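You operate a simulated robot arm through the tools that you are given. There is no shell and no other tool.

Carry out the task below with a simulated robot arm. There is one attempt and no reset: what you move stays moved.

Task
Tip the medium and the coarse grains into their tubs and lid both.
Fine: tell the cups by their grains; put them back empty; the third cup stays; spill nothing.

It is judged by the outcome, as a careful person would: the job done as asked, and still so three seconds after it is handed in. It fails if anything else is knocked over, pushed out of place, dropped, spilled or broken. A push-on lid holds only when it is set on centred and level and pressed home; a screw cap is set on level and turned clockwise until tight.

Robot
A 6-joint arm with a two-finger gripper, fixed in place. Base frame: the origin is at the foot of the arm, x ahead of it, y to its left, z up. Readings come in m, rad, newtons and seconds.
With the tool pointing down near the work surface it reaches from about 0.1 to 0.7 m from the base axis. Its first joint turns from -1.152 to 1.152 rad. Payload 2.45 kg.
Tool frame: the origin (TCP) lies between the finger pads and is the grasp point; the fingertips stand 0.03 m ahead of it; z points along the fingers, y is the line along which they close. The gripper opens to 0.106 m. The gripper's body begins 0.079 m behind the TCP.
Orientation is that of the tool frame in the base frame, as a unit quaternion [w, x, y, z]. With the fingers straight down and closing along the base's y, the tool's x points along the base's -x, its y along +y and its z along -z.

Tools
- The arm moves only by the tool play_rows. Its arguments are lists of equal length, an entry for each row: "slide": the shift along the tool's x, y, z in m, a list of three; "rotation": the turn, a rotation vector about the tool's x, y, z in rad, a list of three. In form: {"slide": [[dx, dy, dz], ...], "rotation": [[rx, ry, rz], ...]}. A call has 1 to 20 rows; each row shifts and turns the commanded pose from where the row before left it, along the tool's axes as they then stand. "grip" is the gripper command, from -1 (fully open) to 1 (shut), values between in proportion, set as the call begins (left out, the last holds). Each row takes 0.2 s and may step no farther than 0.05 m and 0.15 rad from the row before; otherwise, or with a gripper value out of range, the whole call is refused. Where a pose cannot be reached the arm comes as near as it can. A force on the tool above 40 N (or 10 N above the force at the start of the call, whichever is more), or a blocked arm, ends the call early, and 0.2 s more pass. Each finger travels about 0.153 m/s and halts on what it meets, pressing with about 43 N; the grip force reading is that of the motor and also rises with nothing between the fingers. The clock runs only during rows and for 0.2 s after the last one: add rows that do not move to give the fingers time. The reply holds the time, the measured pose of the TCP, the force on the tool along the base axes, the opening and the grip force, in the units named above and with some noise, with the torque about the TCP (base axes, N m) and any sound that the robot's microphone picked up.
- Cameras (640 x 400 px; columns grow to the right, rows downward): "scene" is fixed at [0.0714, 0.4256, 1.4035]; the picture's right is [-0.61, -0.79, 0.00], its down [-0.46, 0.35, -0.81] and it looks along [0.64, -0.50, -0.58] (base axes); focal length 253 px, centre (320, 200). "wrist" rides on the gripper at [0.076, -0.002, -0.106] in the tool frame; the picture's right is [0.02, 1.00, 0.00], its down [-0.78, 0.02, -0.62] and it looks along [-0.62, 0.01, 0.78] (tool axes); focal length 247 px, centre (320, 200). There is no depth. A picture from a camera that has moved, and an enlarged one, comes with that camera's place and axes in the base frame and with its lens.
- capture(camera): a new picture of that camera. It takes no simulated time.
- inspect(camera, box): a new picture of the part [left, top, right, bottom] of that camera's present view, enlarged. It takes no simulated time.
- close_job(): hands the job in; it is judged then, once.

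Places have to be worked out from the pictures, the camera data and where the tool is seen. Open the gripper and draw the arm clear of the work before you hand the job in, unless the task says otherwise.

The tools are called after "Call:" by a JSON object that holds its "name" and its "arguments". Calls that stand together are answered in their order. play_rows: Moves the arm, as the interface text tells. Its arguments: {"type":"object","properties":{"slide":{"type":"array","items":{"type":"array","items":{"type":"number"}}},"rotation":{"type":"array","items":{"type":"array","items":{"type":"number"}}},"grip":{"type":"number"}},"required":["slide","rotation"]} The other tools are called the same way: capture (camera) takes a picture; inspect (camera, box) takes an enlarged picture of a part of a camera's view; close_job () hands the job in.

At the start:

```text
t: 0.0
tool_pos: [0.4066, 0.1016, 1.2217]
ee_rot: [0.001, -0.001, 1.0, 0.0]
wrist_force: [-0.7, 0.1, -0.2]
moment: [0.0, 0.02, -0.01]
finger_gap: 0.1063
grasp_force: 0.0
```

scene: 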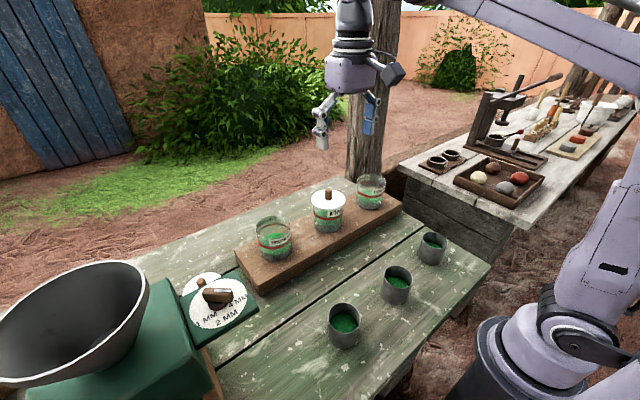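
wrist: 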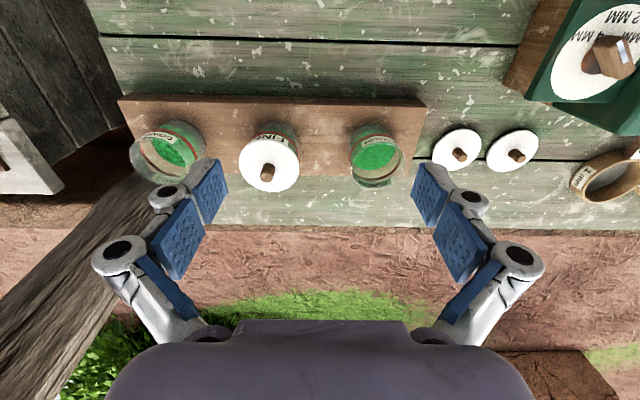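

I'll start by looking closer at the tubs, cups and lids before moving anything.

Call:
{"name": "inspect", "arguments": {"camera": "scene", "box": [230, 160, 420, 280]}}

Call:
{"name": "inspect", "arguments": {"camera": "scene", "box": [300, 210, 480, 360]}}

Call:
{"name": "inspect", "arguments": {"camera": "wrist", "box": [100, 80, 440, 240]}}

Call:
{"name": "inspect", "arguments": {"camera": "scene", "box": [130, 240, 290, 340]}}

Call:
{"name": "inspect", "arguments": {"camera": "wrist", "box": [400, 60, 640, 220]}}

```text
3.33 times, centred on (325, 220) of scene
camera zoom: at [0.0714, 0.4256, 1.4035], right [-0.61, -0.79, 0.0], down [-0.46, 0.35, -0.81], along [0.64, -0.5, -0.58], focal length 843 px, centre (303, 133)
```

zoom: 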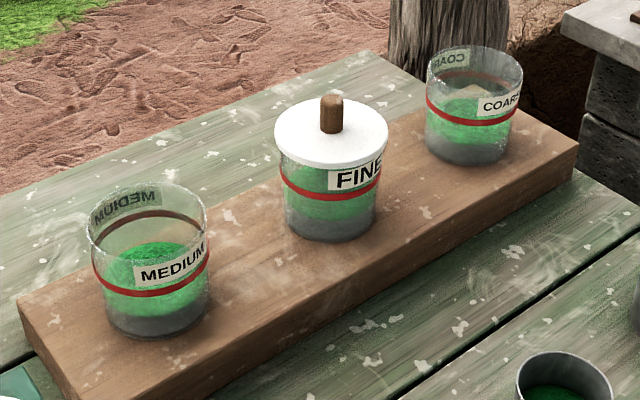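

```text
2.67 times, centred on (390, 285) of scene
camera zoom: at [0.0714, 0.4256, 1.4035], right [-0.61, -0.79, 0.0], down [-0.46, 0.35, -0.81], along [0.64, -0.5, -0.58], focal length 674 px, centre (133, -27)
```

zoom: 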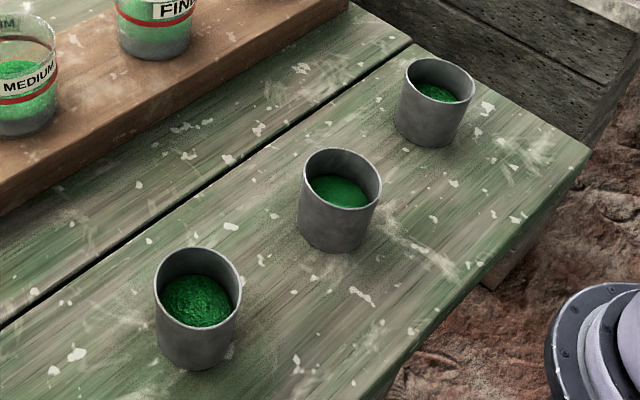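

```text
1.88 times, centred on (270, 160) of wrist
camera zoom: at [0.33, 0.0994, 1.3276], right [-0.02, 1.0, 0.0], down [0.78, 0.02, 0.62], along [0.62, 0.01, -0.78], focal length 465 px, centre (414, 275)
```

zoom: 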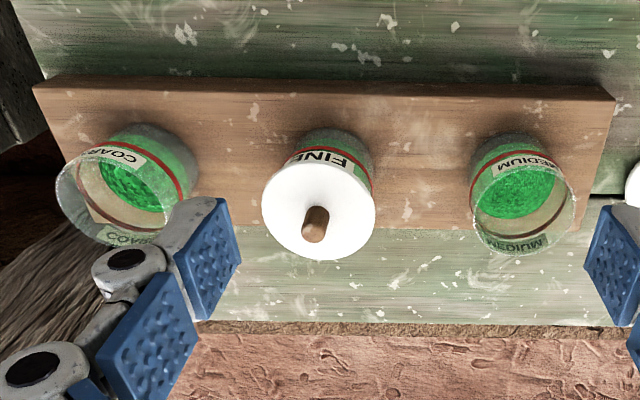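

```text
4.00 times, centred on (210, 290) of scene
camera zoom: at [0.0714, 0.4256, 1.4035], right [-0.61, -0.79, 0.0], down [-0.46, 0.35, -0.81], along [0.64, -0.5, -0.58], focal length 1012 px, centre (760, -160)
```

zoom: 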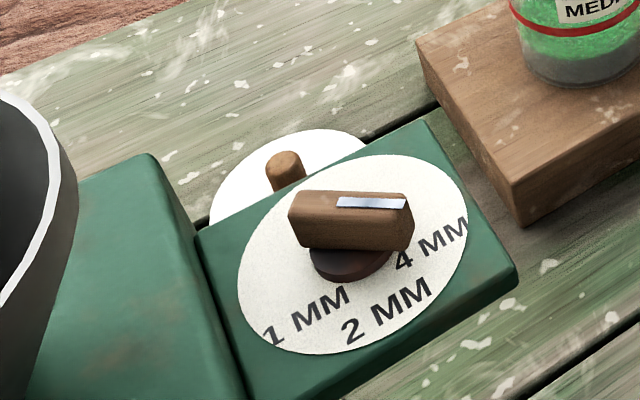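

```text
2.50 times, centred on (520, 140) of wrist
camera zoom: at [0.33, 0.0994, 1.3276], right [-0.02, 1.0, 0.0], down [0.78, 0.02, 0.62], along [0.62, 0.01, -0.78], focal length 617 px, centre (-180, 350)
```

zoom: 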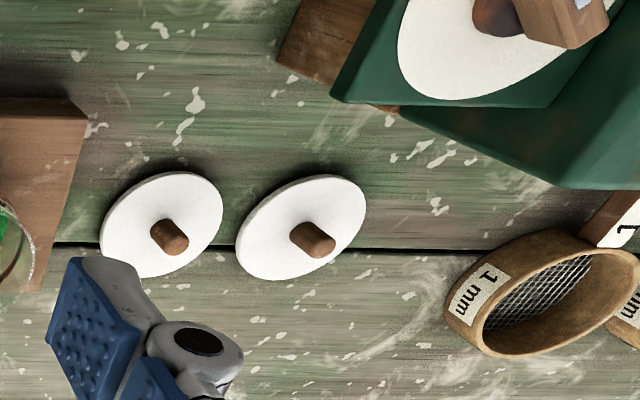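

The tubs seem to stand at about x 0.57, with y about +0.21 (MEDIUM), 0.0 (FINE) and -0.19 (COARSE). The cups are near x 0.28. I'll bring the wrist camera over the cups to read their grains and positions.

Call:
{"name": "play_rows", "arguments": {"slide": [[0.03, -0.016, 0.01], [0.03, -0.016, 0.01], [0.03, -0.016, 0.01], [0.03, -0.016, 0.01], [0.03, -0.016, 0.01], [0, 0, 0]], "rotation": [[0, 0, 0], [0, 0, 0], [0, 0, 0], [0, 0, 0], [0, 0, 0], [0, 0, 0]], "grip": -1}}

Call:
{"name": "capture", "arguments": {"camera": "wrist"}}

Call:
{"name": "capture", "arguments": {"camera": "scene"}}

```text
t: 1.4
tool_pos: [0.2566, 0.0218, 1.172]
ee_rot: [0.0, -0.001, 1.0, 0.0]
wrist_force: [-0.6, 0.2, -0.1]
moment: [-0.01, 0.01, -0.01]
finger_gap: 0.1063
grasp_force: 0.3
```

```text
taken
camera wrist: at [0.1796, 0.0197, 1.2783], right [-0.02, 1.0, 0.0], down [0.78, 0.02, 0.62], along [0.62, 0.01, -0.78], focal length 247 px, centre (320, 200)
```

wrist: 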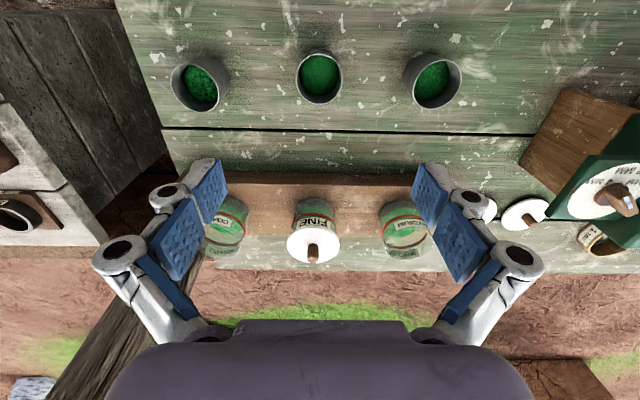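

```text
taken
```

scene: 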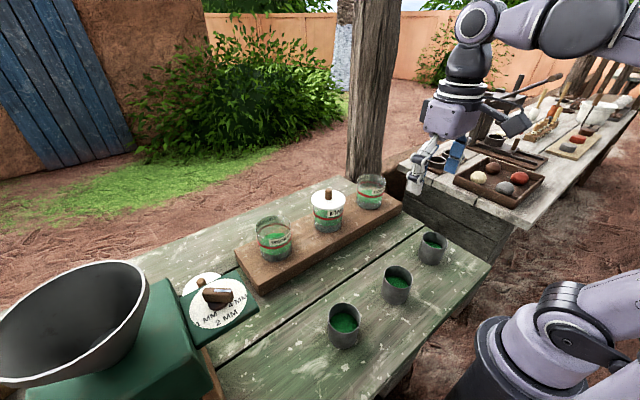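

All three cups are in view now. I'll enlarge each one to tell the grains apart.

Call:
{"name": "inspect", "arguments": {"camera": "wrist", "box": [160, 40, 240, 120]}}

Call:
{"name": "inspect", "arguments": {"camera": "wrist", "box": [280, 40, 360, 120]}}

Call:
{"name": "inspect", "arguments": {"camera": "wrist", "box": [395, 40, 475, 120]}}

Call:
{"name": "inspect", "arguments": {"camera": "wrist", "box": [470, 160, 640, 270]}}

```text
5.00 times, centred on (200, 80) of wrist
camera zoom: at [0.1796, 0.0197, 1.2783], right [-0.02, 1.0, 0.0], down [0.78, 0.02, 0.62], along [0.62, 0.01, -0.78], focal length 1235 px, centre (920, 800)
```

zoom: 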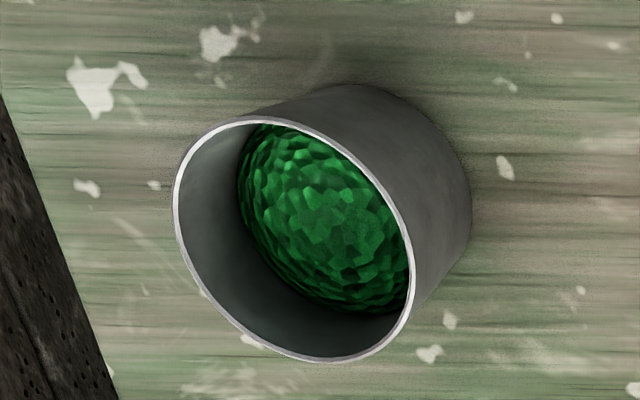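

```text
5.00 times, centred on (320, 80) of wrist
camera zoom: at [0.1796, 0.0197, 1.2783], right [-0.02, 1.0, 0.0], down [0.78, 0.02, 0.62], along [0.62, 0.01, -0.78], focal length 1235 px, centre (320, 800)
```

zoom: 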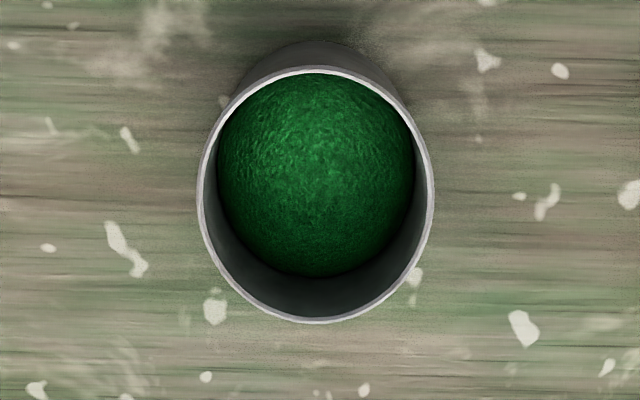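

```text
5.00 times, centred on (435, 80) of wrist
camera zoom: at [0.1796, 0.0197, 1.2783], right [-0.02, 1.0, 0.0], down [0.78, 0.02, 0.62], along [0.62, 0.01, -0.78], focal length 1235 px, centre (-255, 800)
```

zoom: 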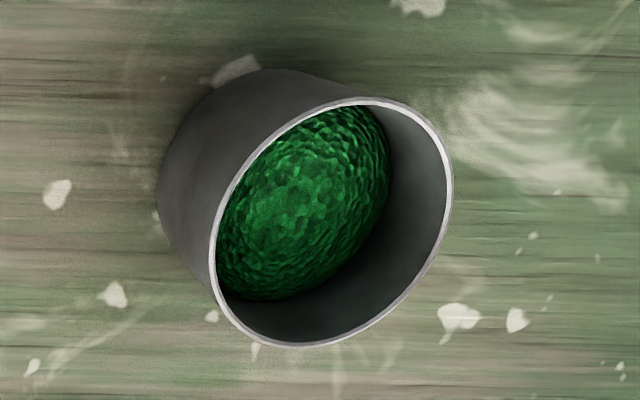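

```text
3.64 times, centred on (555, 215) of wrist
camera zoom: at [0.1796, 0.0197, 1.2783], right [-0.02, 1.0, 0.0], down [0.78, 0.02, 0.62], along [0.62, 0.01, -0.78], focal length 898 px, centre (-534, 146)
```

zoom: 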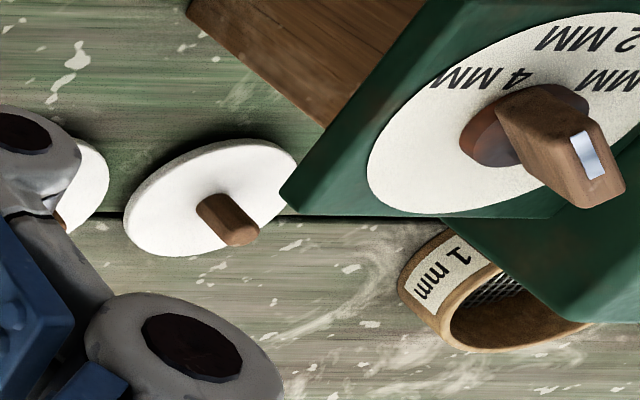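

The grains are clear. The cup at negative y is coarse, the middle one is fine and stays put, and the one at positive y is medium. The lids look far out at around (0.59, 0.42) and (0.60, 0.56), so next I'll check them and the hopper from closer.

Call:
{"name": "play_rows", "arguments": {"slide": [[-0.024, 0.03, 0], [-0.024, 0.03, 0], [-0.024, 0.03, 0], [-0.024, 0.03, 0], [-0.024, 0.03, 0], [-0.024, 0.03, 0], [-0.024, 0.03, 0], [-0.024, 0.03, 0], [-0.024, 0.03, 0], [-0.024, 0.03, 0], [0, 0, 0]], "rotation": [[0, 0, 0], [0, 0, 0], [0, 0, 0], [0, 0, 0], [0, 0, 0], [0, 0, 0], [0, 0, 0], [0, 0, 0], [0, 0, 0], [0, 0, 0], [0, 0, 0]]}}

Call:
{"name": "capture", "arguments": {"camera": "wrist"}}

Call:
{"name": "capture", "arguments": {"camera": "scene"}}

```text
t: 3.8
tool_pos: [0.4895, 0.3157, 1.1727]
ee_rot: [0.0, 0.0, 1.0, 0.0]
wrist_force: [0.5, -0.1, -0.8]
moment: [-0.02, -0.01, -0.02]
finger_gap: 0.106
grasp_force: 0.0
out of reach, approached as far as the arm can: row 10
```

```text
taken
camera wrist: at [0.4126, 0.3123, 1.2772], right [-0.02, 1.0, 0.0], down [0.78, 0.02, 0.62], along [0.62, 0.01, -0.78], focal length 247 px, centre (320, 200)
```

wrist: 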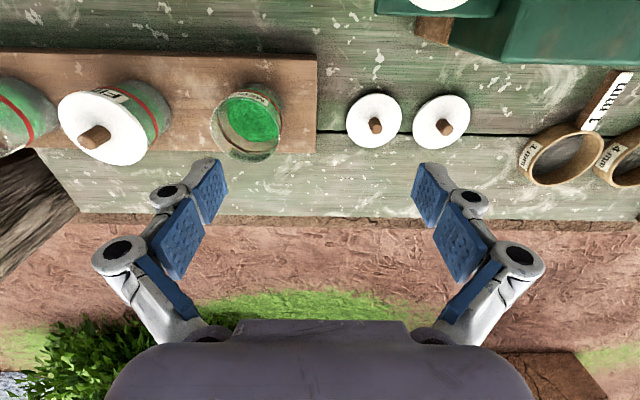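

```text
taken
```

scene: 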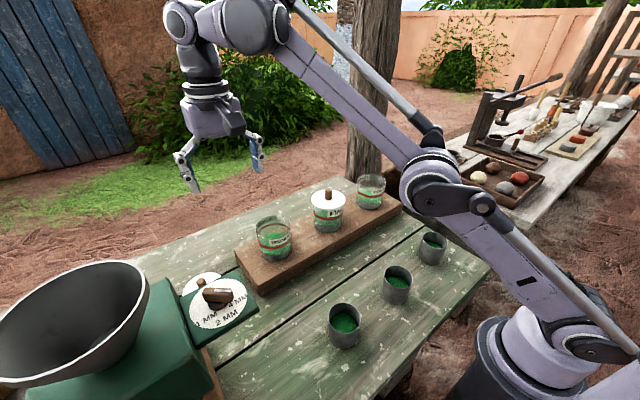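

Lid 1 is near (0.589, 0.42) and lid 2 near (0.591, 0.553). Both are at the edge of a straight-down reach, so I'll need to tilt the tool outward for them. To pour, I want the camera on the upper side, so I'll go back to a central pose and test turning the tool 180° about its own axis.

Call:
{"name": "play_rows", "arguments": {"slide": [[0.02, -0.035, 0], [0.02, -0.035, 0], [0.02, -0.035, 0], [0.02, -0.035, 0], [0.02, -0.035, 0], [0.01, -0.03, 0], [0, 0, 0]], "rotation": [[0, 0, 0], [0, 0, 0], [0, 0, 0], [0, 0, 0], [0, 0, 0], [0, 0, 0], [0, 0, 0]]}}

Call:
{"name": "play_rows", "arguments": {"slide": [[0, 0, 0], [0, 0, 0], [0, 0, 0], [0, 0, 0], [0, 0, 0], [0, 0, 0], [0, 0, 0], [0, 0, 0], [0, 0, 0], [0, 0, 0], [0, 0, 0]], "rotation": [[0, 0, 0.15], [0, 0, 0.15], [0, 0, 0.15], [0, 0, 0.15], [0, 0, 0.15], [0, 0, 0.15], [0, 0, 0.15], [0, 0, 0.15], [0, 0, 0.15], [0, 0, 0.15], [0, 0, 0.0708]]}}

```text
t: 5.4
tool_pos: [0.3802, 0.1085, 1.1724]
ee_rot: [0.001, -0.001, 1.0, -0.001]
wrist_force: [-0.2, -0.5, -0.4]
moment: [-0.01, 0.03, 0.03]
finger_gap: 0.106
grasp_force: 0.0
```

```text
t: 7.8
tool_pos: [0.3801, 0.1086, 1.1719]
ee_rot: [0.0, 0.707, 0.707, 0.0]
wrist_force: [0.1, -0.3, 0.5]
moment: [-0.04, 0.04, 0.02]
finger_gap: 0.1058
grasp_force: 0.1
```

Turning +90° worked. I'll turn another 90° so the camera sits on the far side.

Call:
{"name": "play_rows", "arguments": {"slide": [[0, 0, 0], [0, 0, 0], [0, 0, 0], [0, 0, 0], [0, 0, 0], [0, 0, 0], [0, 0, 0], [0, 0, 0], [0, 0, 0], [0, 0, 0], [0, 0, 0]], "rotation": [[0, 0, 0.15], [0, 0, 0.15], [0, 0, 0.15], [0, 0, 0.15], [0, 0, 0.15], [0, 0, 0.15], [0, 0, 0.15], [0, 0, 0.15], [0, 0, 0.15], [0, 0, 0.15], [0, 0, 0.0708]]}}

Call:
{"name": "capture", "arguments": {"camera": "wrist"}}

Call:
{"name": "capture", "arguments": {"camera": "scene"}}

```text
t: 10.2
tool_pos: [0.3886, -0.0435, 1.1723]
ee_rot: [-0.004, 1.0, 0.006, 0.0]
wrist_force: [0.5, -0.3, 0.3]
moment: [0.01, -0.02, -0.02]
finger_gap: 0.106
grasp_force: 0.0
out of reach, approached as far as the arm can: row 8, 9, 10, 11
```

```text
taken
camera wrist: at [0.4634, -0.0429, 1.2773], right [0.03, -1.0, -0.01], down [-0.78, -0.03, 0.62], along [-0.62, -0.02, -0.78], focal length 247 px, centre (320, 200)
```

wrist: 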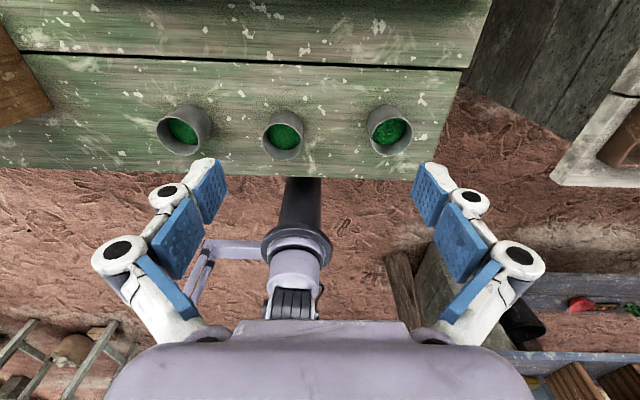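

```text
taken
```

scene: 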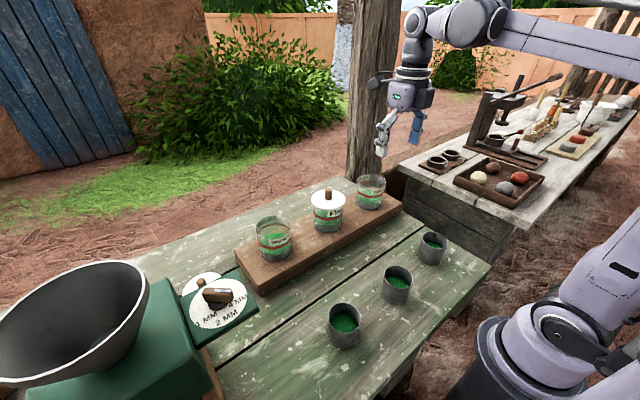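

Joint 6 stops just short of 180° here, so the arm drifted to y = -0.04. A negative-y azimuth gives it room. I'll move towards the coarse-tub side at height and test tipping the empty tool outward.

Call:
{"name": "play_rows", "arguments": {"slide": [[0.027, 0.027, 0.015], [0.027, 0.027, 0.015], [0.027, 0.027, 0.015], [0.027, 0.027, 0.015], [0, 0, 0]], "rotation": [[0, 0, 0], [0, 0, 0], [0, 0, 0], [0, 0, 0], [0, 0, 0]]}}

Call:
{"name": "play_rows", "arguments": {"slide": [[0, 0, 0], [0, 0, 0], [0, 0, 0], [0, 0, 0], [0, 0, 0], [0, 0, 0], [0, 0, 0], [0, 0, 0], [0, 0, 0], [0, 0, 0], [0, 0, 0]], "rotation": [[0, 0.15, 0], [0, 0.15, 0], [0, 0.15, 0], [0, 0.15, 0], [0, 0.15, 0], [0, 0.15, 0], [0, 0.15, 0], [0, 0.15, 0], [0, 0.15, 0], [0, 0.15, 0], [0, 0.0708, 0]]}}

Call:
{"name": "capture", "arguments": {"camera": "scene"}}

Call:
{"name": "capture", "arguments": {"camera": "wrist"}}

```text
t: 11.4
tool_pos: [0.4969, -0.1519, 1.11]
ee_rot: [0.0, 1.0, 0.0, 0.001]
wrist_force: [0.0, -0.6, -1.0]
moment: [0.02, 0.0, -0.01]
finger_gap: 0.1057
grasp_force: 0.2
```

```text
t: 13.8
tool_pos: [0.4971, -0.1525, 1.1118]
ee_rot: [0.0, 0.707, 0.001, 0.708]
wrist_force: [0.0, 0.8, -0.5]
moment: [0.0, 0.0, 0.02]
finger_gap: 0.1061
grasp_force: 0.0
```

```text
taken
```

scene: 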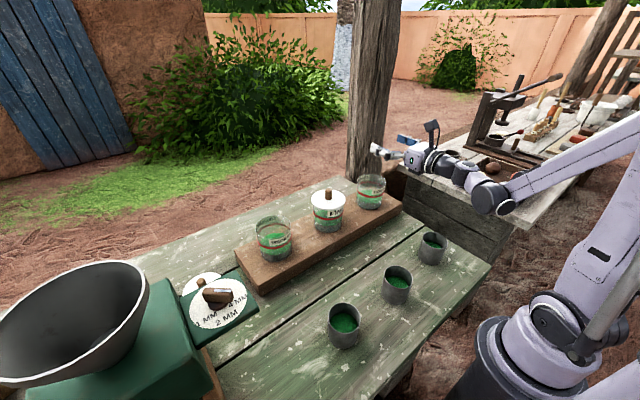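

```text
taken
camera wrist: at [0.3893, -0.1509, 1.1866], right [0.0, -1.0, 0.02], down [-0.62, -0.02, -0.78], along [0.78, -0.01, -0.62], focal length 247 px, centre (320, 200)
```

wrist: 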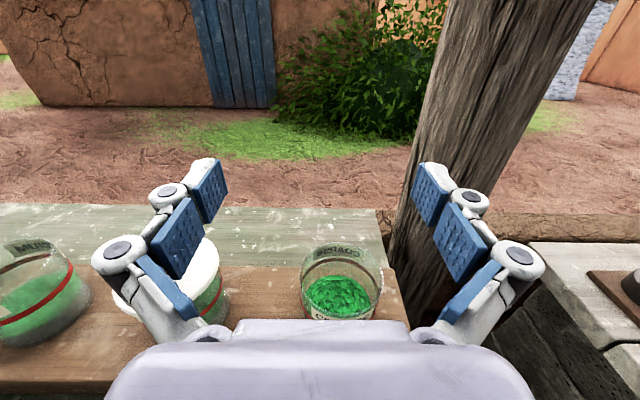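

The horizontal pose works with the camera above. I'll tip about 40° further to check the full pouring angle.

Call:
{"name": "play_rows", "arguments": {"slide": [[0, 0, 0], [0, 0, 0], [0, 0, 0], [0, 0, 0], [0, 0, 0], [0, 0, 0]], "rotation": [[0, 0.15, 0], [0, 0.15, 0], [0, 0.15, 0], [0, 0.15, 0], [0, 0.15, 0], [0, 0.05, 0]]}}

Call:
{"name": "capture", "arguments": {"camera": "scene"}}

Call:
{"name": "capture", "arguments": {"camera": "wrist"}}

```text
t: 15.2
tool_pos: [0.5142, -0.161, 1.1376]
ee_rot: [-0.001, 0.376, 0.0, 0.927]
wrist_force: [0.2, -0.9, -0.5]
moment: [0.0, 0.01, 0.01]
finger_gap: 0.106
grasp_force: 0.1
out of reach, approached as far as the arm can: row 3, 4, 5
```

```text
taken
```

scene: 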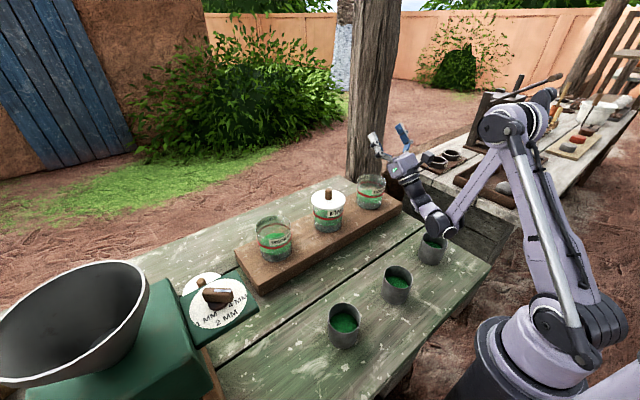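

```text
taken
camera wrist: at [0.3849, -0.1597, 1.1133], right [-0.01, -1.0, 0.02], down [0.13, -0.02, -0.99], along [0.99, -0.01, 0.13], focal length 247 px, centre (320, 200)
```

wrist: 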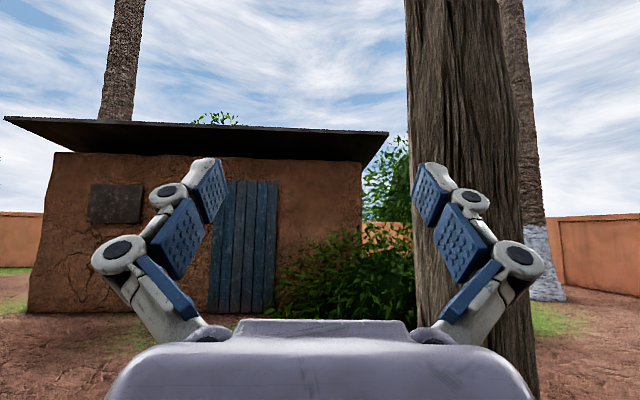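

The full tip is reachable: the tool points 46° up, though limited slightly in close. A better plan is to grasp each cup with the tool leaning about 30° back toward the robot, so a 130° pour leaves the tool nearly level. I'll bring the tool upright again first.

Call:
{"name": "play_rows", "arguments": {"slide": [[0, 0, 0], [0, 0, 0], [0, 0, 0], [0, 0, 0], [0, 0, 0], [0, 0, 0], [0, 0, 0], [0, 0, 0], [0, 0, 0], [0, 0, 0], [0, 0, 0], [0, 0, 0], [0, 0, 0], [0, 0, 0], [0, 0, 0], [0, 0, 0], [0, 0, 0]], "rotation": [[0, -0.148, 0], [0, -0.148, 0], [0, -0.148, 0], [0, -0.148, 0], [0, -0.148, 0], [0, -0.148, 0], [0, -0.148, 0], [0, -0.148, 0], [0, -0.148, 0], [0, -0.148, 0], [0, -0.148, 0], [0, -0.148, 0], [0, -0.148, 0], [0, -0.148, 0], [0, -0.148, 0], [0, -0.15, 0], [0, 0, 0]]}}

Call:
{"name": "capture", "arguments": {"camera": "wrist"}}

```text
t: 18.8
tool_pos: [0.5143, -0.161, 1.1367]
ee_rot: [0.0, 1.0, 0.001, -0.001]
wrist_force: [-0.5, -0.6, 0.0]
moment: [0.02, 0.02, 0.02]
finger_gap: 0.1063
grasp_force: 0.0
```

```text
taken
camera wrist: at [0.5898, -0.1588, 1.2426], right [0.02, -1.0, 0.0], down [-0.78, -0.02, 0.62], along [-0.62, -0.01, -0.78], focal length 247 px, centre (320, 200)
```

wrist: 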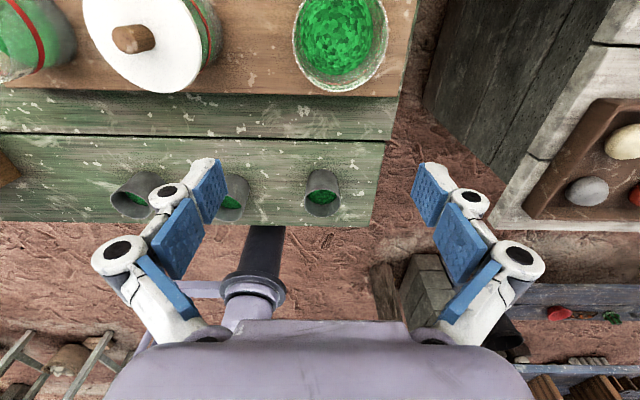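

From several views I now estimate these positions:
- **Tub rims:** z ≈ 0.945, near (0.555, 0.211), (0.556, 0.018) and (0.561, -0.178).
- **Lids:** around z 0.81.

I'll move over the coarse cup and test the 30° backward lean there.

Call:
{"name": "play_rows", "arguments": {"slide": [[-0.037, 0.002, 0.018], [-0.037, 0.002, 0.018], [-0.037, 0.002, 0.018], [-0.037, 0.002, 0.018], [-0.037, 0.002, 0.018], [-0.037, 0.002, 0.018], [0, 0, 0]], "rotation": [[0, 0, 0], [0, 0, 0], [0, 0, 0], [0, 0, 0], [0, 0, 0], [0, 0, 0], [0, 0, 0]]}}

Call:
{"name": "capture", "arguments": {"camera": "wrist"}}

Call:
{"name": "play_rows", "arguments": {"slide": [[0, 0, 0], [0, 0, 0], [0, 0, 0], [0, 0, 0], [0, 0, 0]], "rotation": [[0, -0.131, 0], [0, -0.131, 0], [0, -0.131, 0], [0, -0.1306, 0], [0, 0, 0]]}}

Call:
{"name": "capture", "arguments": {"camera": "wrist"}}

Call:
{"name": "capture", "arguments": {"camera": "scene"}}

```text
t: 20.4
tool_pos: [0.2921, -0.1743, 1.0279]
ee_rot: [0.0, 1.0, 0.001, 0.001]
wrist_force: [-0.1, -0.2, 0.0]
moment: [-0.02, -0.03, 0.02]
finger_gap: 0.1061
grasp_force: 0.0
```

```text
taken
camera wrist: at [0.3667, -0.1714, 1.134], right [0.02, -1.0, 0.0], down [-0.78, -0.02, 0.62], along [-0.62, -0.01, -0.78], focal length 247 px, centre (320, 200)
```

wrist: 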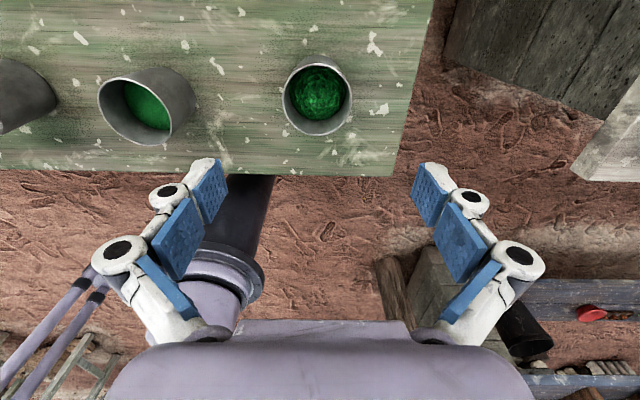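

```text
t: 21.6
tool_pos: [0.2877, -0.1797, 1.0301]
ee_rot: [0.006, 0.97, 0.003, -0.244]
wrist_force: [0.1, -0.2, -0.5]
moment: [0.01, 0.0, 0.02]
finger_gap: 0.1059
grasp_force: 0.1
out of reach, approached as far as the arm can: row 4
```

```text
taken
camera wrist: at [0.4059, -0.1777, 1.0855], right [0.03, -1.0, 0.0], down [-0.4, -0.01, 0.92], along [-0.92, -0.03, -0.4], focal length 247 px, centre (320, 200)
```

wrist: 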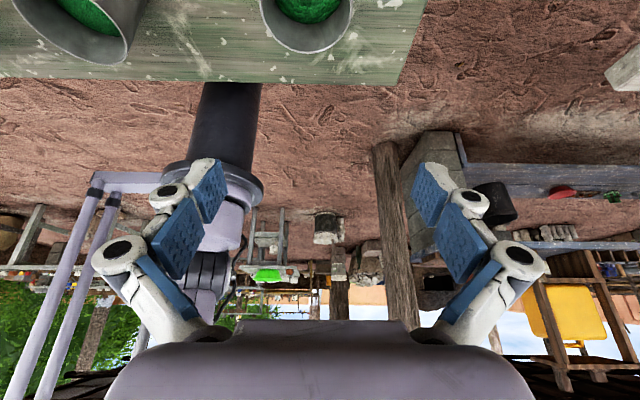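

```text
taken
```

scene: 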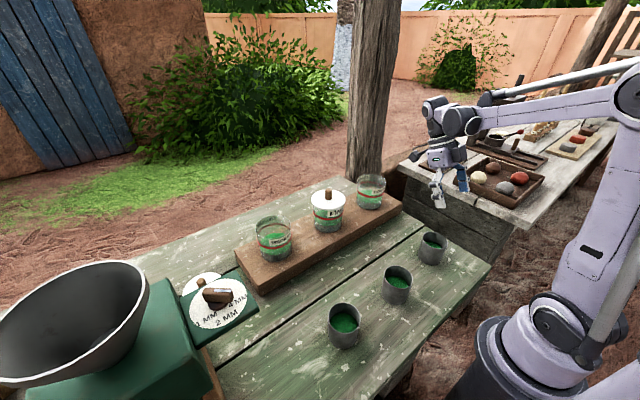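

The lean is limited to about 28° at this height. I'll use about 20°, which is comfortably within range. To calibrate heights, I'll go upright and touch the fingertips lightly onto bare table at about (0.39, -0.17).

Call:
{"name": "play_rows", "arguments": {"slide": [[0, 0, 0], [0, 0, 0], [0, 0, 0], [0, 0, 0], [0.03, 0, 0.01], [0.03, 0, 0.01], [0.03, 0, 0.01], [0.01, 0, 0.02], [0, 0, 0.03], [0, 0, 0.03], [0, 0, 0.03], [0, 0, 0]], "rotation": [[0, 0.123, 0], [0, 0.123, 0], [0, 0.123, 0], [0, 0.124, 0], [0, 0, 0], [0, 0, 0], [0, 0, 0], [0, 0, 0], [0, 0, 0], [0, 0, 0], [0, 0, 0], [0, 0, 0]]}}

Call:
{"name": "capture", "arguments": {"camera": "wrist"}}

Call:
{"name": "capture", "arguments": {"camera": "scene"}}

```text
t: 24.2
tool_pos: [0.3836, -0.1801, 0.8865]
ee_rot: [0.0, 1.0, 0.001, -0.014]
wrist_force: [-0.2, 0.5, -1.6]
moment: [-0.01, -0.02, 0.01]
finger_gap: 0.1058
grasp_force: 0.1
```

```text
taken
camera wrist: at [0.4638, -0.1788, 0.9892], right [0.02, -1.0, 0.0], down [-0.76, -0.02, 0.64], along [-0.64, -0.01, -0.76], focal length 247 px, centre (320, 200)
```

wrist: 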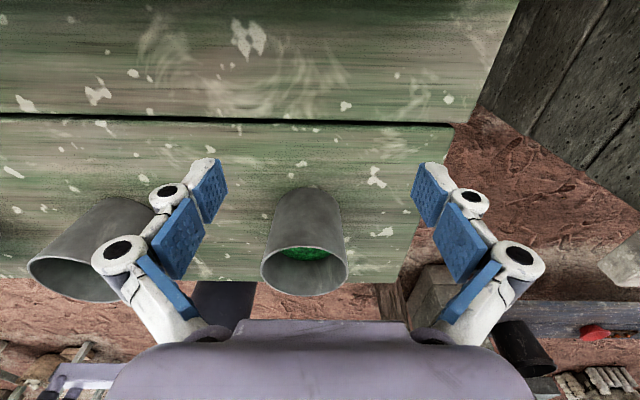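

```text
taken
```

scene: 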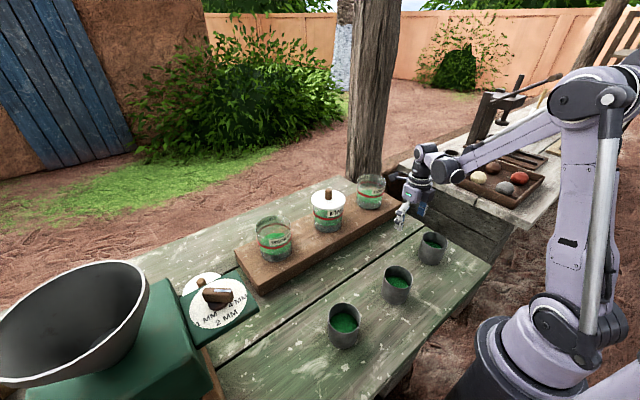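

The tool is upright over bare table with fingertips at about z 0.857. I'll correct the 1.6° lean and descend in small steps until contact.

Call:
{"name": "play_rows", "arguments": {"slide": [[0, 0, 0.01], [0, 0, 0.01], [0, 0, 0.008], [0, 0, 0.004], [0, 0, 0.003], [0, 0, 0.003], [0, 0, 0.003], [0, 0, 0.003], [0, 0, 0.003], [0, 0, 0.003], [0, 0, 0.003], [0, 0, 0.003], [0, 0, 0.003], [0, 0, 0.003]], "rotation": [[0, 0.028, 0], [0, 0, 0], [0, 0, 0], [0, 0, 0], [0, 0, 0], [0, 0, 0], [0, 0, 0], [0, 0, 0], [0, 0, 0], [0, 0, 0], [0, 0, 0], [0, 0, 0], [0, 0, 0], [0, 0, 0]]}}

```text
t: 27.2
tool_pos: [0.3841, -0.1804, 0.8236]
ee_rot: [0.0, 1.0, 0.001, 0.0]
wrist_force: [-0.4, 0.8, -1.0]
moment: [-0.01, -0.01, -0.01]
finger_gap: 0.1056
grasp_force: 0.0
```

Fingertips are at about 0.794 with no contact yet, so I'll continue down.

Call:
{"name": "play_rows", "arguments": {"slide": [[0, 0, 0.003], [0, 0, 0.003], [0, 0, 0.003], [0, 0, 0.003], [0, 0, 0.003], [0, 0, 0.003], [0, 0, 0.003], [0, 0, 0.003]], "rotation": [[0, 0, 0], [0, 0, 0], [0, 0, 0], [0, 0, 0], [0, 0, 0], [0, 0, 0], [0, 0, 0], [0, 0, 0]]}}

Call:
{"name": "capture", "arguments": {"camera": "wrist"}}

```text
t: 28.5
tool_pos: [0.3833, -0.1812, 0.8102]
ee_rot: [0.0, 1.0, 0.001, -0.001]
wrist_force: [-1.0, 1.4, 15.8]
moment: [0.05, 0.0, 0.04]
finger_gap: 0.106
grasp_force: 0.1
stopped in row 6: the force on the tool passed its limit at 54 N (the readings are from after the stop); the commanded pose is now the measured one
```

```text
taken
camera wrist: at [0.4601, -0.1789, 0.9156], right [0.02, -1.0, 0.0], down [-0.78, -0.02, 0.62], along [-0.62, -0.01, -0.78], focal length 247 px, centre (320, 200)
```

wrist: 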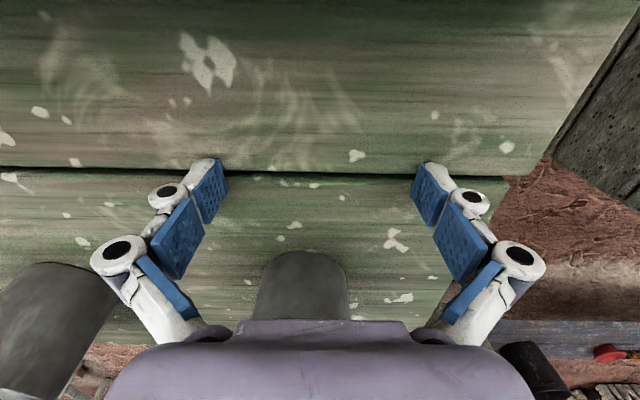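

Contact came at TCP z ≈ 0.81, so the table top is around 0.78–0.79. Next I'll lift and hover over the coarse cup to see it centred between the fingers.

Call:
{"name": "play_rows", "arguments": {"slide": [[0, 0, -0.04], [0, 0, -0.04], [0, 0, -0.04], [0, 0, -0.04], [-0.03, -0.003, 0], [-0.03, -0.003, 0], [-0.036, -0.003, 0], [0, 0, 0.02], [0, 0, 0]], "rotation": [[0, 0, 0], [0, 0, 0], [0, 0, 0], [0, 0, 0], [0, 0, 0], [0, 0, 0], [0, 0, 0], [0, 0, 0], [0, 0, 0]]}}

Call:
{"name": "capture", "arguments": {"camera": "wrist"}}

Call:
{"name": "inspect", "arguments": {"camera": "scene", "box": [380, 170, 480, 270]}}

```text
t: 30.5
tool_pos: [0.2896, -0.1722, 0.9484]
ee_rot: [0.0, 1.0, 0.001, -0.001]
wrist_force: [-0.2, 0.0, -0.5]
moment: [0.0, -0.02, 0.01]
finger_gap: 0.106
grasp_force: 0.0
```

```text
taken
camera wrist: at [0.3645, -0.1699, 1.0549], right [0.02, -1.0, 0.0], down [-0.78, -0.02, 0.62], along [-0.62, -0.01, -0.78], focal length 247 px, centre (320, 200)
```

wrist: 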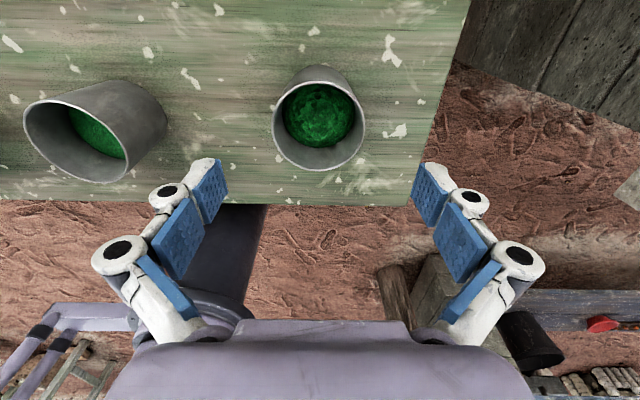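

```text
4.00 times, centred on (430, 220) of scene
camera zoom: at [0.0714, 0.4256, 1.4035], right [-0.61, -0.79, 0.0], down [-0.46, 0.35, -0.81], along [0.64, -0.5, -0.58], focal length 1012 px, centre (-120, 120)
```

zoom: 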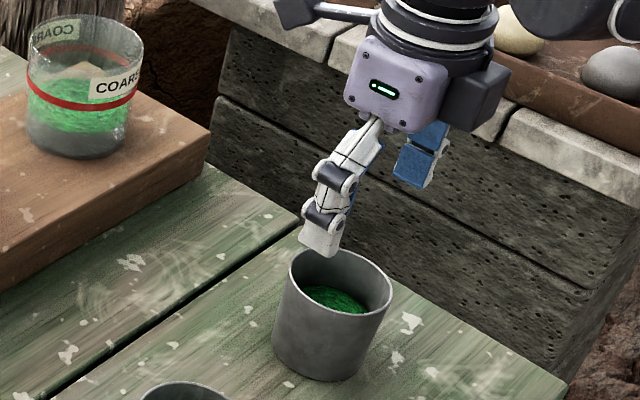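

Call:
{"name": "inspect", "arguments": {"camera": "wrist", "box": [260, 60, 380, 180]}}

```text
3.33 times, centred on (320, 120) of wrist
camera zoom: at [0.3645, -0.1699, 1.0549], right [0.02, -1.0, 0.0], down [-0.78, -0.02, 0.62], along [-0.62, -0.01, -0.78], focal length 823 px, centre (320, 467)
```

zoom: 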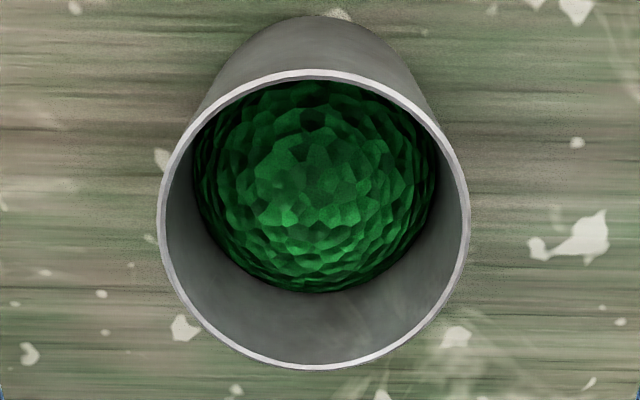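

Two views put the coarse cup at about (0.2886, -0.169), with rim z ≈ 0.875 and diameter ≈ 0.071. I'll lean the tool 20° back and come partway down to check the clearance on both sides.

Call:
{"name": "play_rows", "arguments": {"slide": [[0, 0, 0], [0, 0, 0], [0, 0, 0], [0.0073, -0.0015, 0.0192], [0.0073, -0.0015, 0.0192], [0, 0, 0]], "rotation": [[0, -0.117, 0], [0, -0.116, 0], [0, -0.116, 0], [0, 0, 0], [0, 0, 0], [0, 0, 0]]}}

Call:
{"name": "capture", "arguments": {"camera": "wrist"}}

Call:
{"name": "inspect", "arguments": {"camera": "scene", "box": [380, 170, 480, 270]}}

```text
t: 31.9
tool_pos: [0.2882, -0.1688, 0.9091]
ee_rot: [0.0, 0.985, 0.001, -0.175]
wrist_force: [-0.1, 0.2, 0.7]
moment: [0.01, 0.02, -0.01]
finger_gap: 0.1061
grasp_force: 0.1
```

```text
taken
camera wrist: at [0.3965, -0.1668, 0.9813], right [0.02, -1.0, -0.01], down [-0.52, -0.02, 0.85], along [-0.85, -0.02, -0.52], focal length 247 px, centre (320, 200)
```

wrist: 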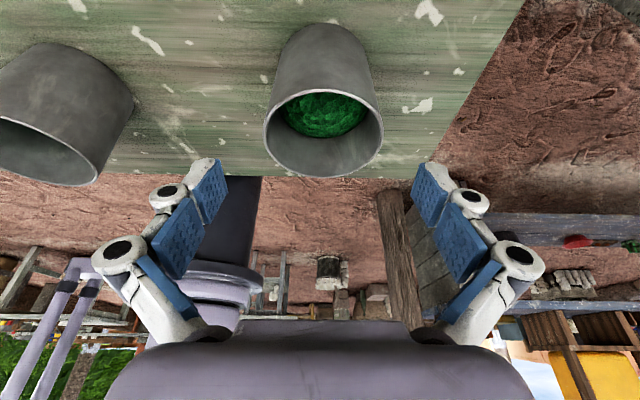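

```text
4.00 times, centred on (430, 220) of scene
camera zoom: at [0.0714, 0.4256, 1.4035], right [-0.61, -0.79, 0.0], down [-0.46, 0.35, -0.81], along [0.64, -0.5, -0.58], focal length 1012 px, centre (-120, 120)
```

zoom: 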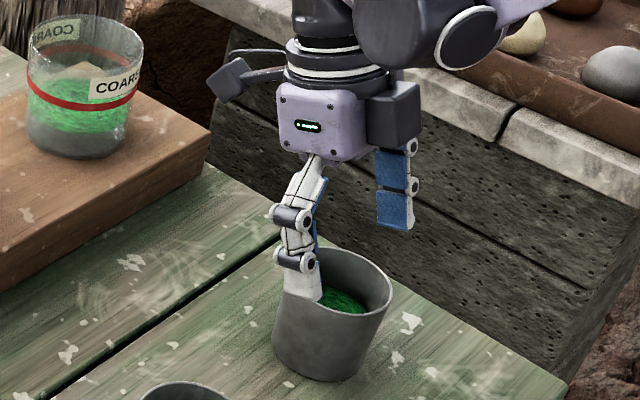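

The cup is centred between the open fingers to within about 2 mm. I'll descend vertically to TCP z ≈ 0.842, with the fingers either side of the cup.

Call:
{"name": "play_rows", "arguments": {"slide": [[0.0058, 0.0005, 0.0158], [0.0058, 0.0005, 0.0158], [0.0058, 0.0005, 0.0158], [0.0055, 0, 0.0156], [0, 0, 0]], "rotation": [[0, 0, 0], [0, 0, 0], [0, 0, 0], [0, 0, 0], [0, 0, 0]]}}

Call:
{"name": "capture", "arguments": {"camera": "wrist"}}

Call:
{"name": "inspect", "arguments": {"camera": "scene", "box": [380, 170, 480, 270]}}

```text
t: 33.1
tool_pos: [0.29, -0.1706, 0.8404]
ee_rot: [0.0, 0.985, 0.001, -0.175]
wrist_force: [-0.2, 0.0, 0.4]
moment: [0.01, 0.01, 0.0]
finger_gap: 0.106
grasp_force: 0.0
```

```text
taken
camera wrist: at [0.3967, -0.1686, 0.914], right [0.02, -1.0, -0.01], down [-0.52, -0.02, 0.85], along [-0.85, -0.02, -0.52], focal length 247 px, centre (320, 200)
```

wrist: 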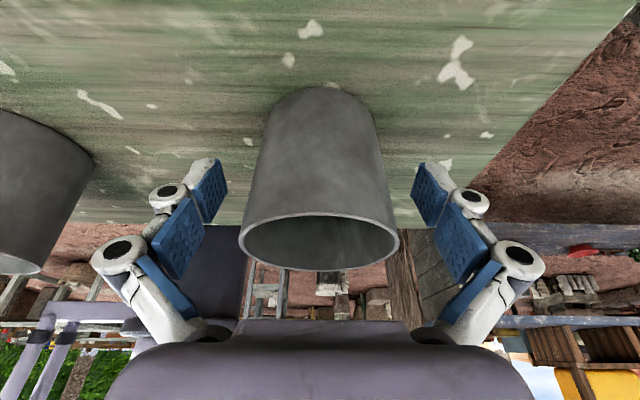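

```text
4.00 times, centred on (430, 220) of scene
camera zoom: at [0.0714, 0.4256, 1.4035], right [-0.61, -0.79, 0.0], down [-0.46, 0.35, -0.81], along [0.64, -0.5, -0.58], focal length 1012 px, centre (-120, 120)
```

zoom: 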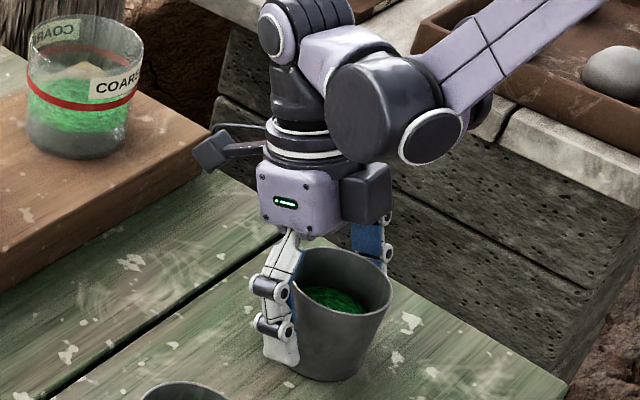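

The fingers straddle the cup evenly and clear the table. I'll close on it now.

Call:
{"name": "play_rows", "arguments": {"slide": [[0, 0, 0], [0, 0, 0], [0, 0, 0], [0, 0, 0]], "rotation": [[0, 0, 0], [0, 0, 0], [0, 0, 0], [0, 0, 0]], "grip": 1}}

Call:
{"name": "capture", "arguments": {"camera": "wrist"}}

```text
t: 34.1
tool_pos: [0.2891, -0.17, 0.8406]
ee_rot: [0.0, 0.985, 0.001, -0.175]
wrist_force: [0.3, 1.1, 19.7]
moment: [0.03, 0.11, -0.03]
finger_gap: 0.0678
grasp_force: 42.9
```

```text
taken
camera wrist: at [0.3965, -0.1685, 0.9144], right [0.02, -1.0, -0.01], down [-0.52, -0.02, 0.85], along [-0.85, -0.02, -0.52], focal length 247 px, centre (320, 200)
```

wrist: 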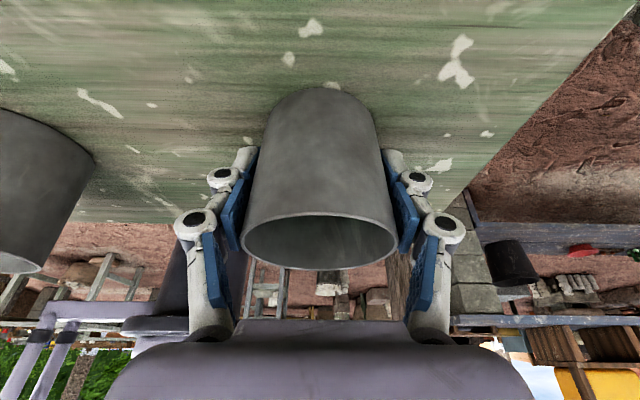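

The cup is gripped at 0.068 m, with some load pressing on the table. I'll lift gently a few centimetres and check it follows without tilting.

Call:
{"name": "play_rows", "arguments": {"slide": [[-0.0017, 0, -0.0047], [-0.0034, 0, -0.0094], [-0.0068, 0, -0.0188], [-0.0068, 0, -0.0188], [0, 0, 0]], "rotation": [[0, 0, 0], [0, 0, 0], [0, 0, 0], [0, 0, 0], [0, 0, 0]]}}

Call:
{"name": "capture", "arguments": {"camera": "wrist"}}

Call:
{"name": "inspect", "arguments": {"camera": "scene", "box": [380, 170, 480, 270]}}

```text
t: 35.3
tool_pos: [0.2879, -0.1687, 0.8974]
ee_rot: [0.0, 0.985, 0.001, -0.174]
wrist_force: [-0.1, -0.6, -1.2]
moment: [0.04, -0.01, 0.01]
finger_gap: 0.0676
grasp_force: 43.5
```

```text
taken
camera wrist: at [0.3969, -0.1683, 0.9698], right [0.02, -1.0, -0.01], down [-0.52, -0.02, 0.85], along [-0.85, -0.02, -0.52], focal length 247 px, centre (320, 200)
```

wrist: 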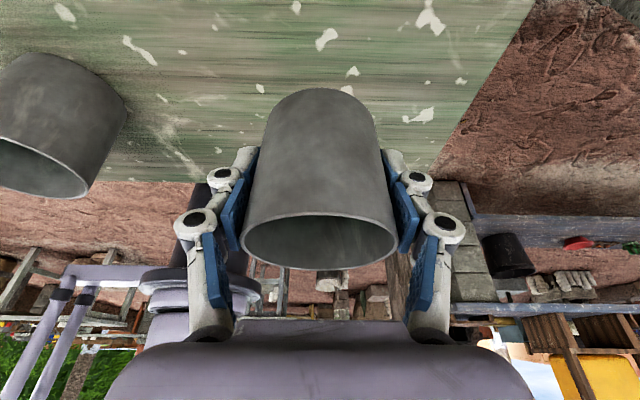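

```text
4.00 times, centred on (430, 220) of scene
camera zoom: at [0.0714, 0.4256, 1.4035], right [-0.61, -0.79, 0.0], down [-0.46, 0.35, -0.81], along [0.64, -0.5, -0.58], focal length 1012 px, centre (-120, 120)
```

zoom: 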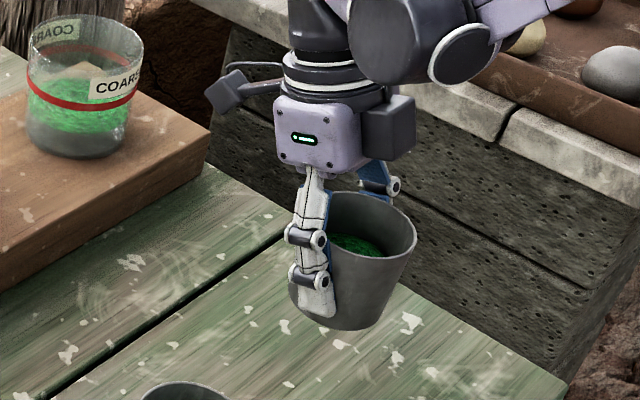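

The cup lifted cleanly and upright. I'll raise to z ≈ 1.05, tilt the cup about 25° (well below spilling, since the grains lie about 3 cm under the rim) to bring the wrist inward, and move toward the COARSE tub.

Call:
{"name": "play_rows", "arguments": {"slide": [[-0.0131, 0, -0.036], [-0.0131, 0, -0.036], [-0.0131, 0, -0.036], [-0.0131, 0, -0.036], [0, 0, 0], [0, 0, 0], [0, 0, 0], [0, 0, 0], [0, 0, 0]], "rotation": [[0, 0, 0], [0, 0, 0], [0, 0, 0], [0, 0, 0], [0, 0.109, 0], [0, 0.109, 0], [0, 0.109, 0], [0, 0.109, 0], [0, 0, 0]]}}

Call:
{"name": "capture", "arguments": {"camera": "wrist"}}

Call:
{"name": "inspect", "arguments": {"camera": "scene", "box": [340, 120, 480, 240]}}

```text
t: 37.3
tool_pos: [0.2896, -0.1704, 1.0499]
ee_rot: [0.0, 0.999, 0.001, 0.044]
wrist_force: [-0.2, 0.4, -2.0]
moment: [-0.01, 0.03, 0.0]
finger_gap: 0.0677
grasp_force: 43.0
```

```text
taken
camera wrist: at [0.3557, -0.1689, 1.1619], right [0.02, -1.0, 0.0], down [-0.83, -0.02, 0.55], along [-0.55, -0.01, -0.83], focal length 247 px, centre (320, 200)
```

wrist: 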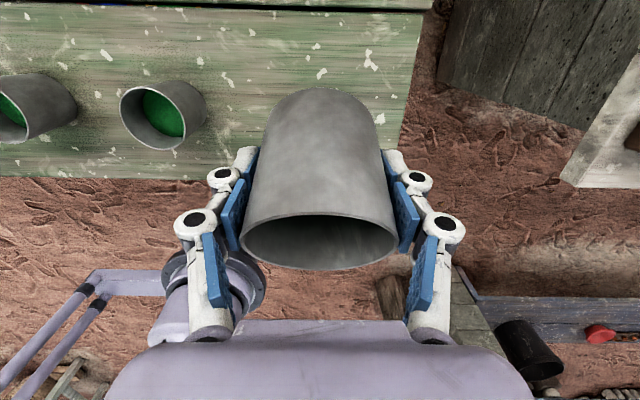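

```text
3.33 times, centred on (410, 180) of scene
camera zoom: at [0.0714, 0.4256, 1.4035], right [-0.61, -0.79, 0.0], down [-0.46, 0.35, -0.81], along [0.64, -0.5, -0.58], focal length 843 px, centre (20, 267)
```

zoom: 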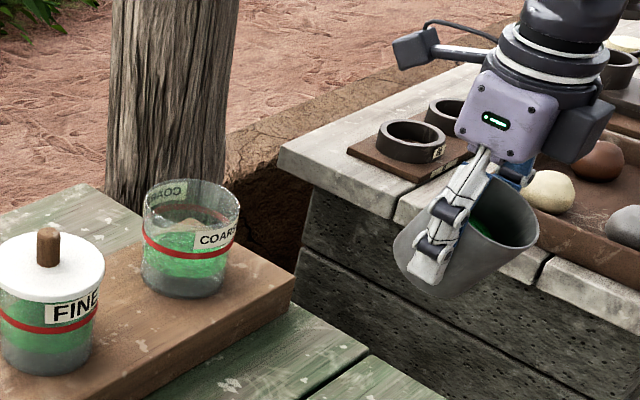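

The tilt is stable with nothing spilled. I'll move out to just over the COARSE tub at z 1.05 and check alignment.

Call:
{"name": "play_rows", "arguments": {"slide": [[0.0349, 0.0009, 0.003], [0.0349, 0.0009, 0.003], [0.0349, 0.0009, 0.003], [0.0349, 0.0009, 0.003], [0.0349, 0.0009, 0.003], [0.0349, 0.0009, 0.003], [0.0349, 0.0009, 0.003], [0.0349, 0.0009, 0.003], [0, 0, 0]], "rotation": [[0, 0, 0], [0, 0, 0], [0, 0, 0], [0, 0, 0], [0, 0, 0], [0, 0, 0], [0, 0, 0], [0, 0, 0], [0, 0, 0]]}}

Call:
{"name": "capture", "arguments": {"camera": "wrist"}}

Call:
{"name": "inspect", "arguments": {"camera": "scene", "box": [320, 100, 460, 220]}}

```text
t: 39.3
tool_pos: [0.5688, -0.1768, 1.0483]
ee_rot: [0.0, 0.999, 0.001, 0.043]
wrist_force: [0.8, 0.4, -1.4]
moment: [0.0, 0.03, -0.03]
finger_gap: 0.0677
grasp_force: 43.0
```

```text
taken
camera wrist: at [0.6364, -0.1748, 1.1607], right [0.02, -1.0, 0.0], down [-0.83, -0.02, 0.55], along [-0.55, -0.01, -0.83], focal length 247 px, centre (320, 200)
```

wrist: 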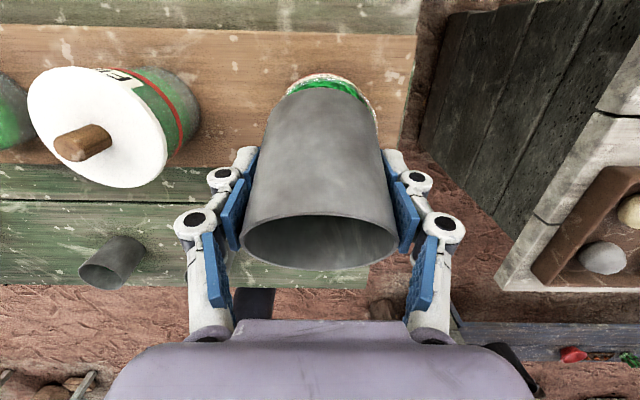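

```text
3.33 times, centred on (390, 160) of scene
camera zoom: at [0.0715, 0.4256, 1.4035], right [-0.61, -0.79, 0.0], down [-0.46, 0.35, -0.81], along [0.64, -0.5, -0.58], focal length 843 px, centre (87, 333)
```

zoom: 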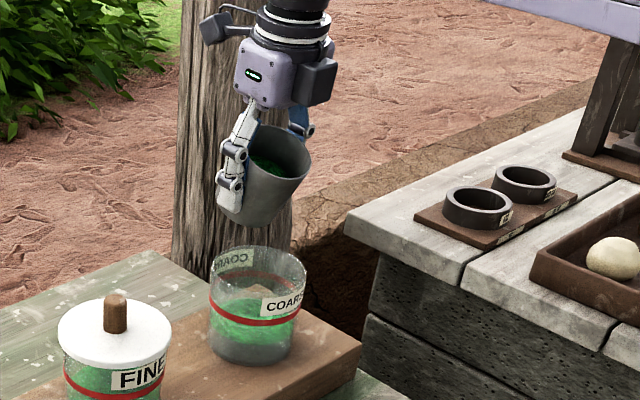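

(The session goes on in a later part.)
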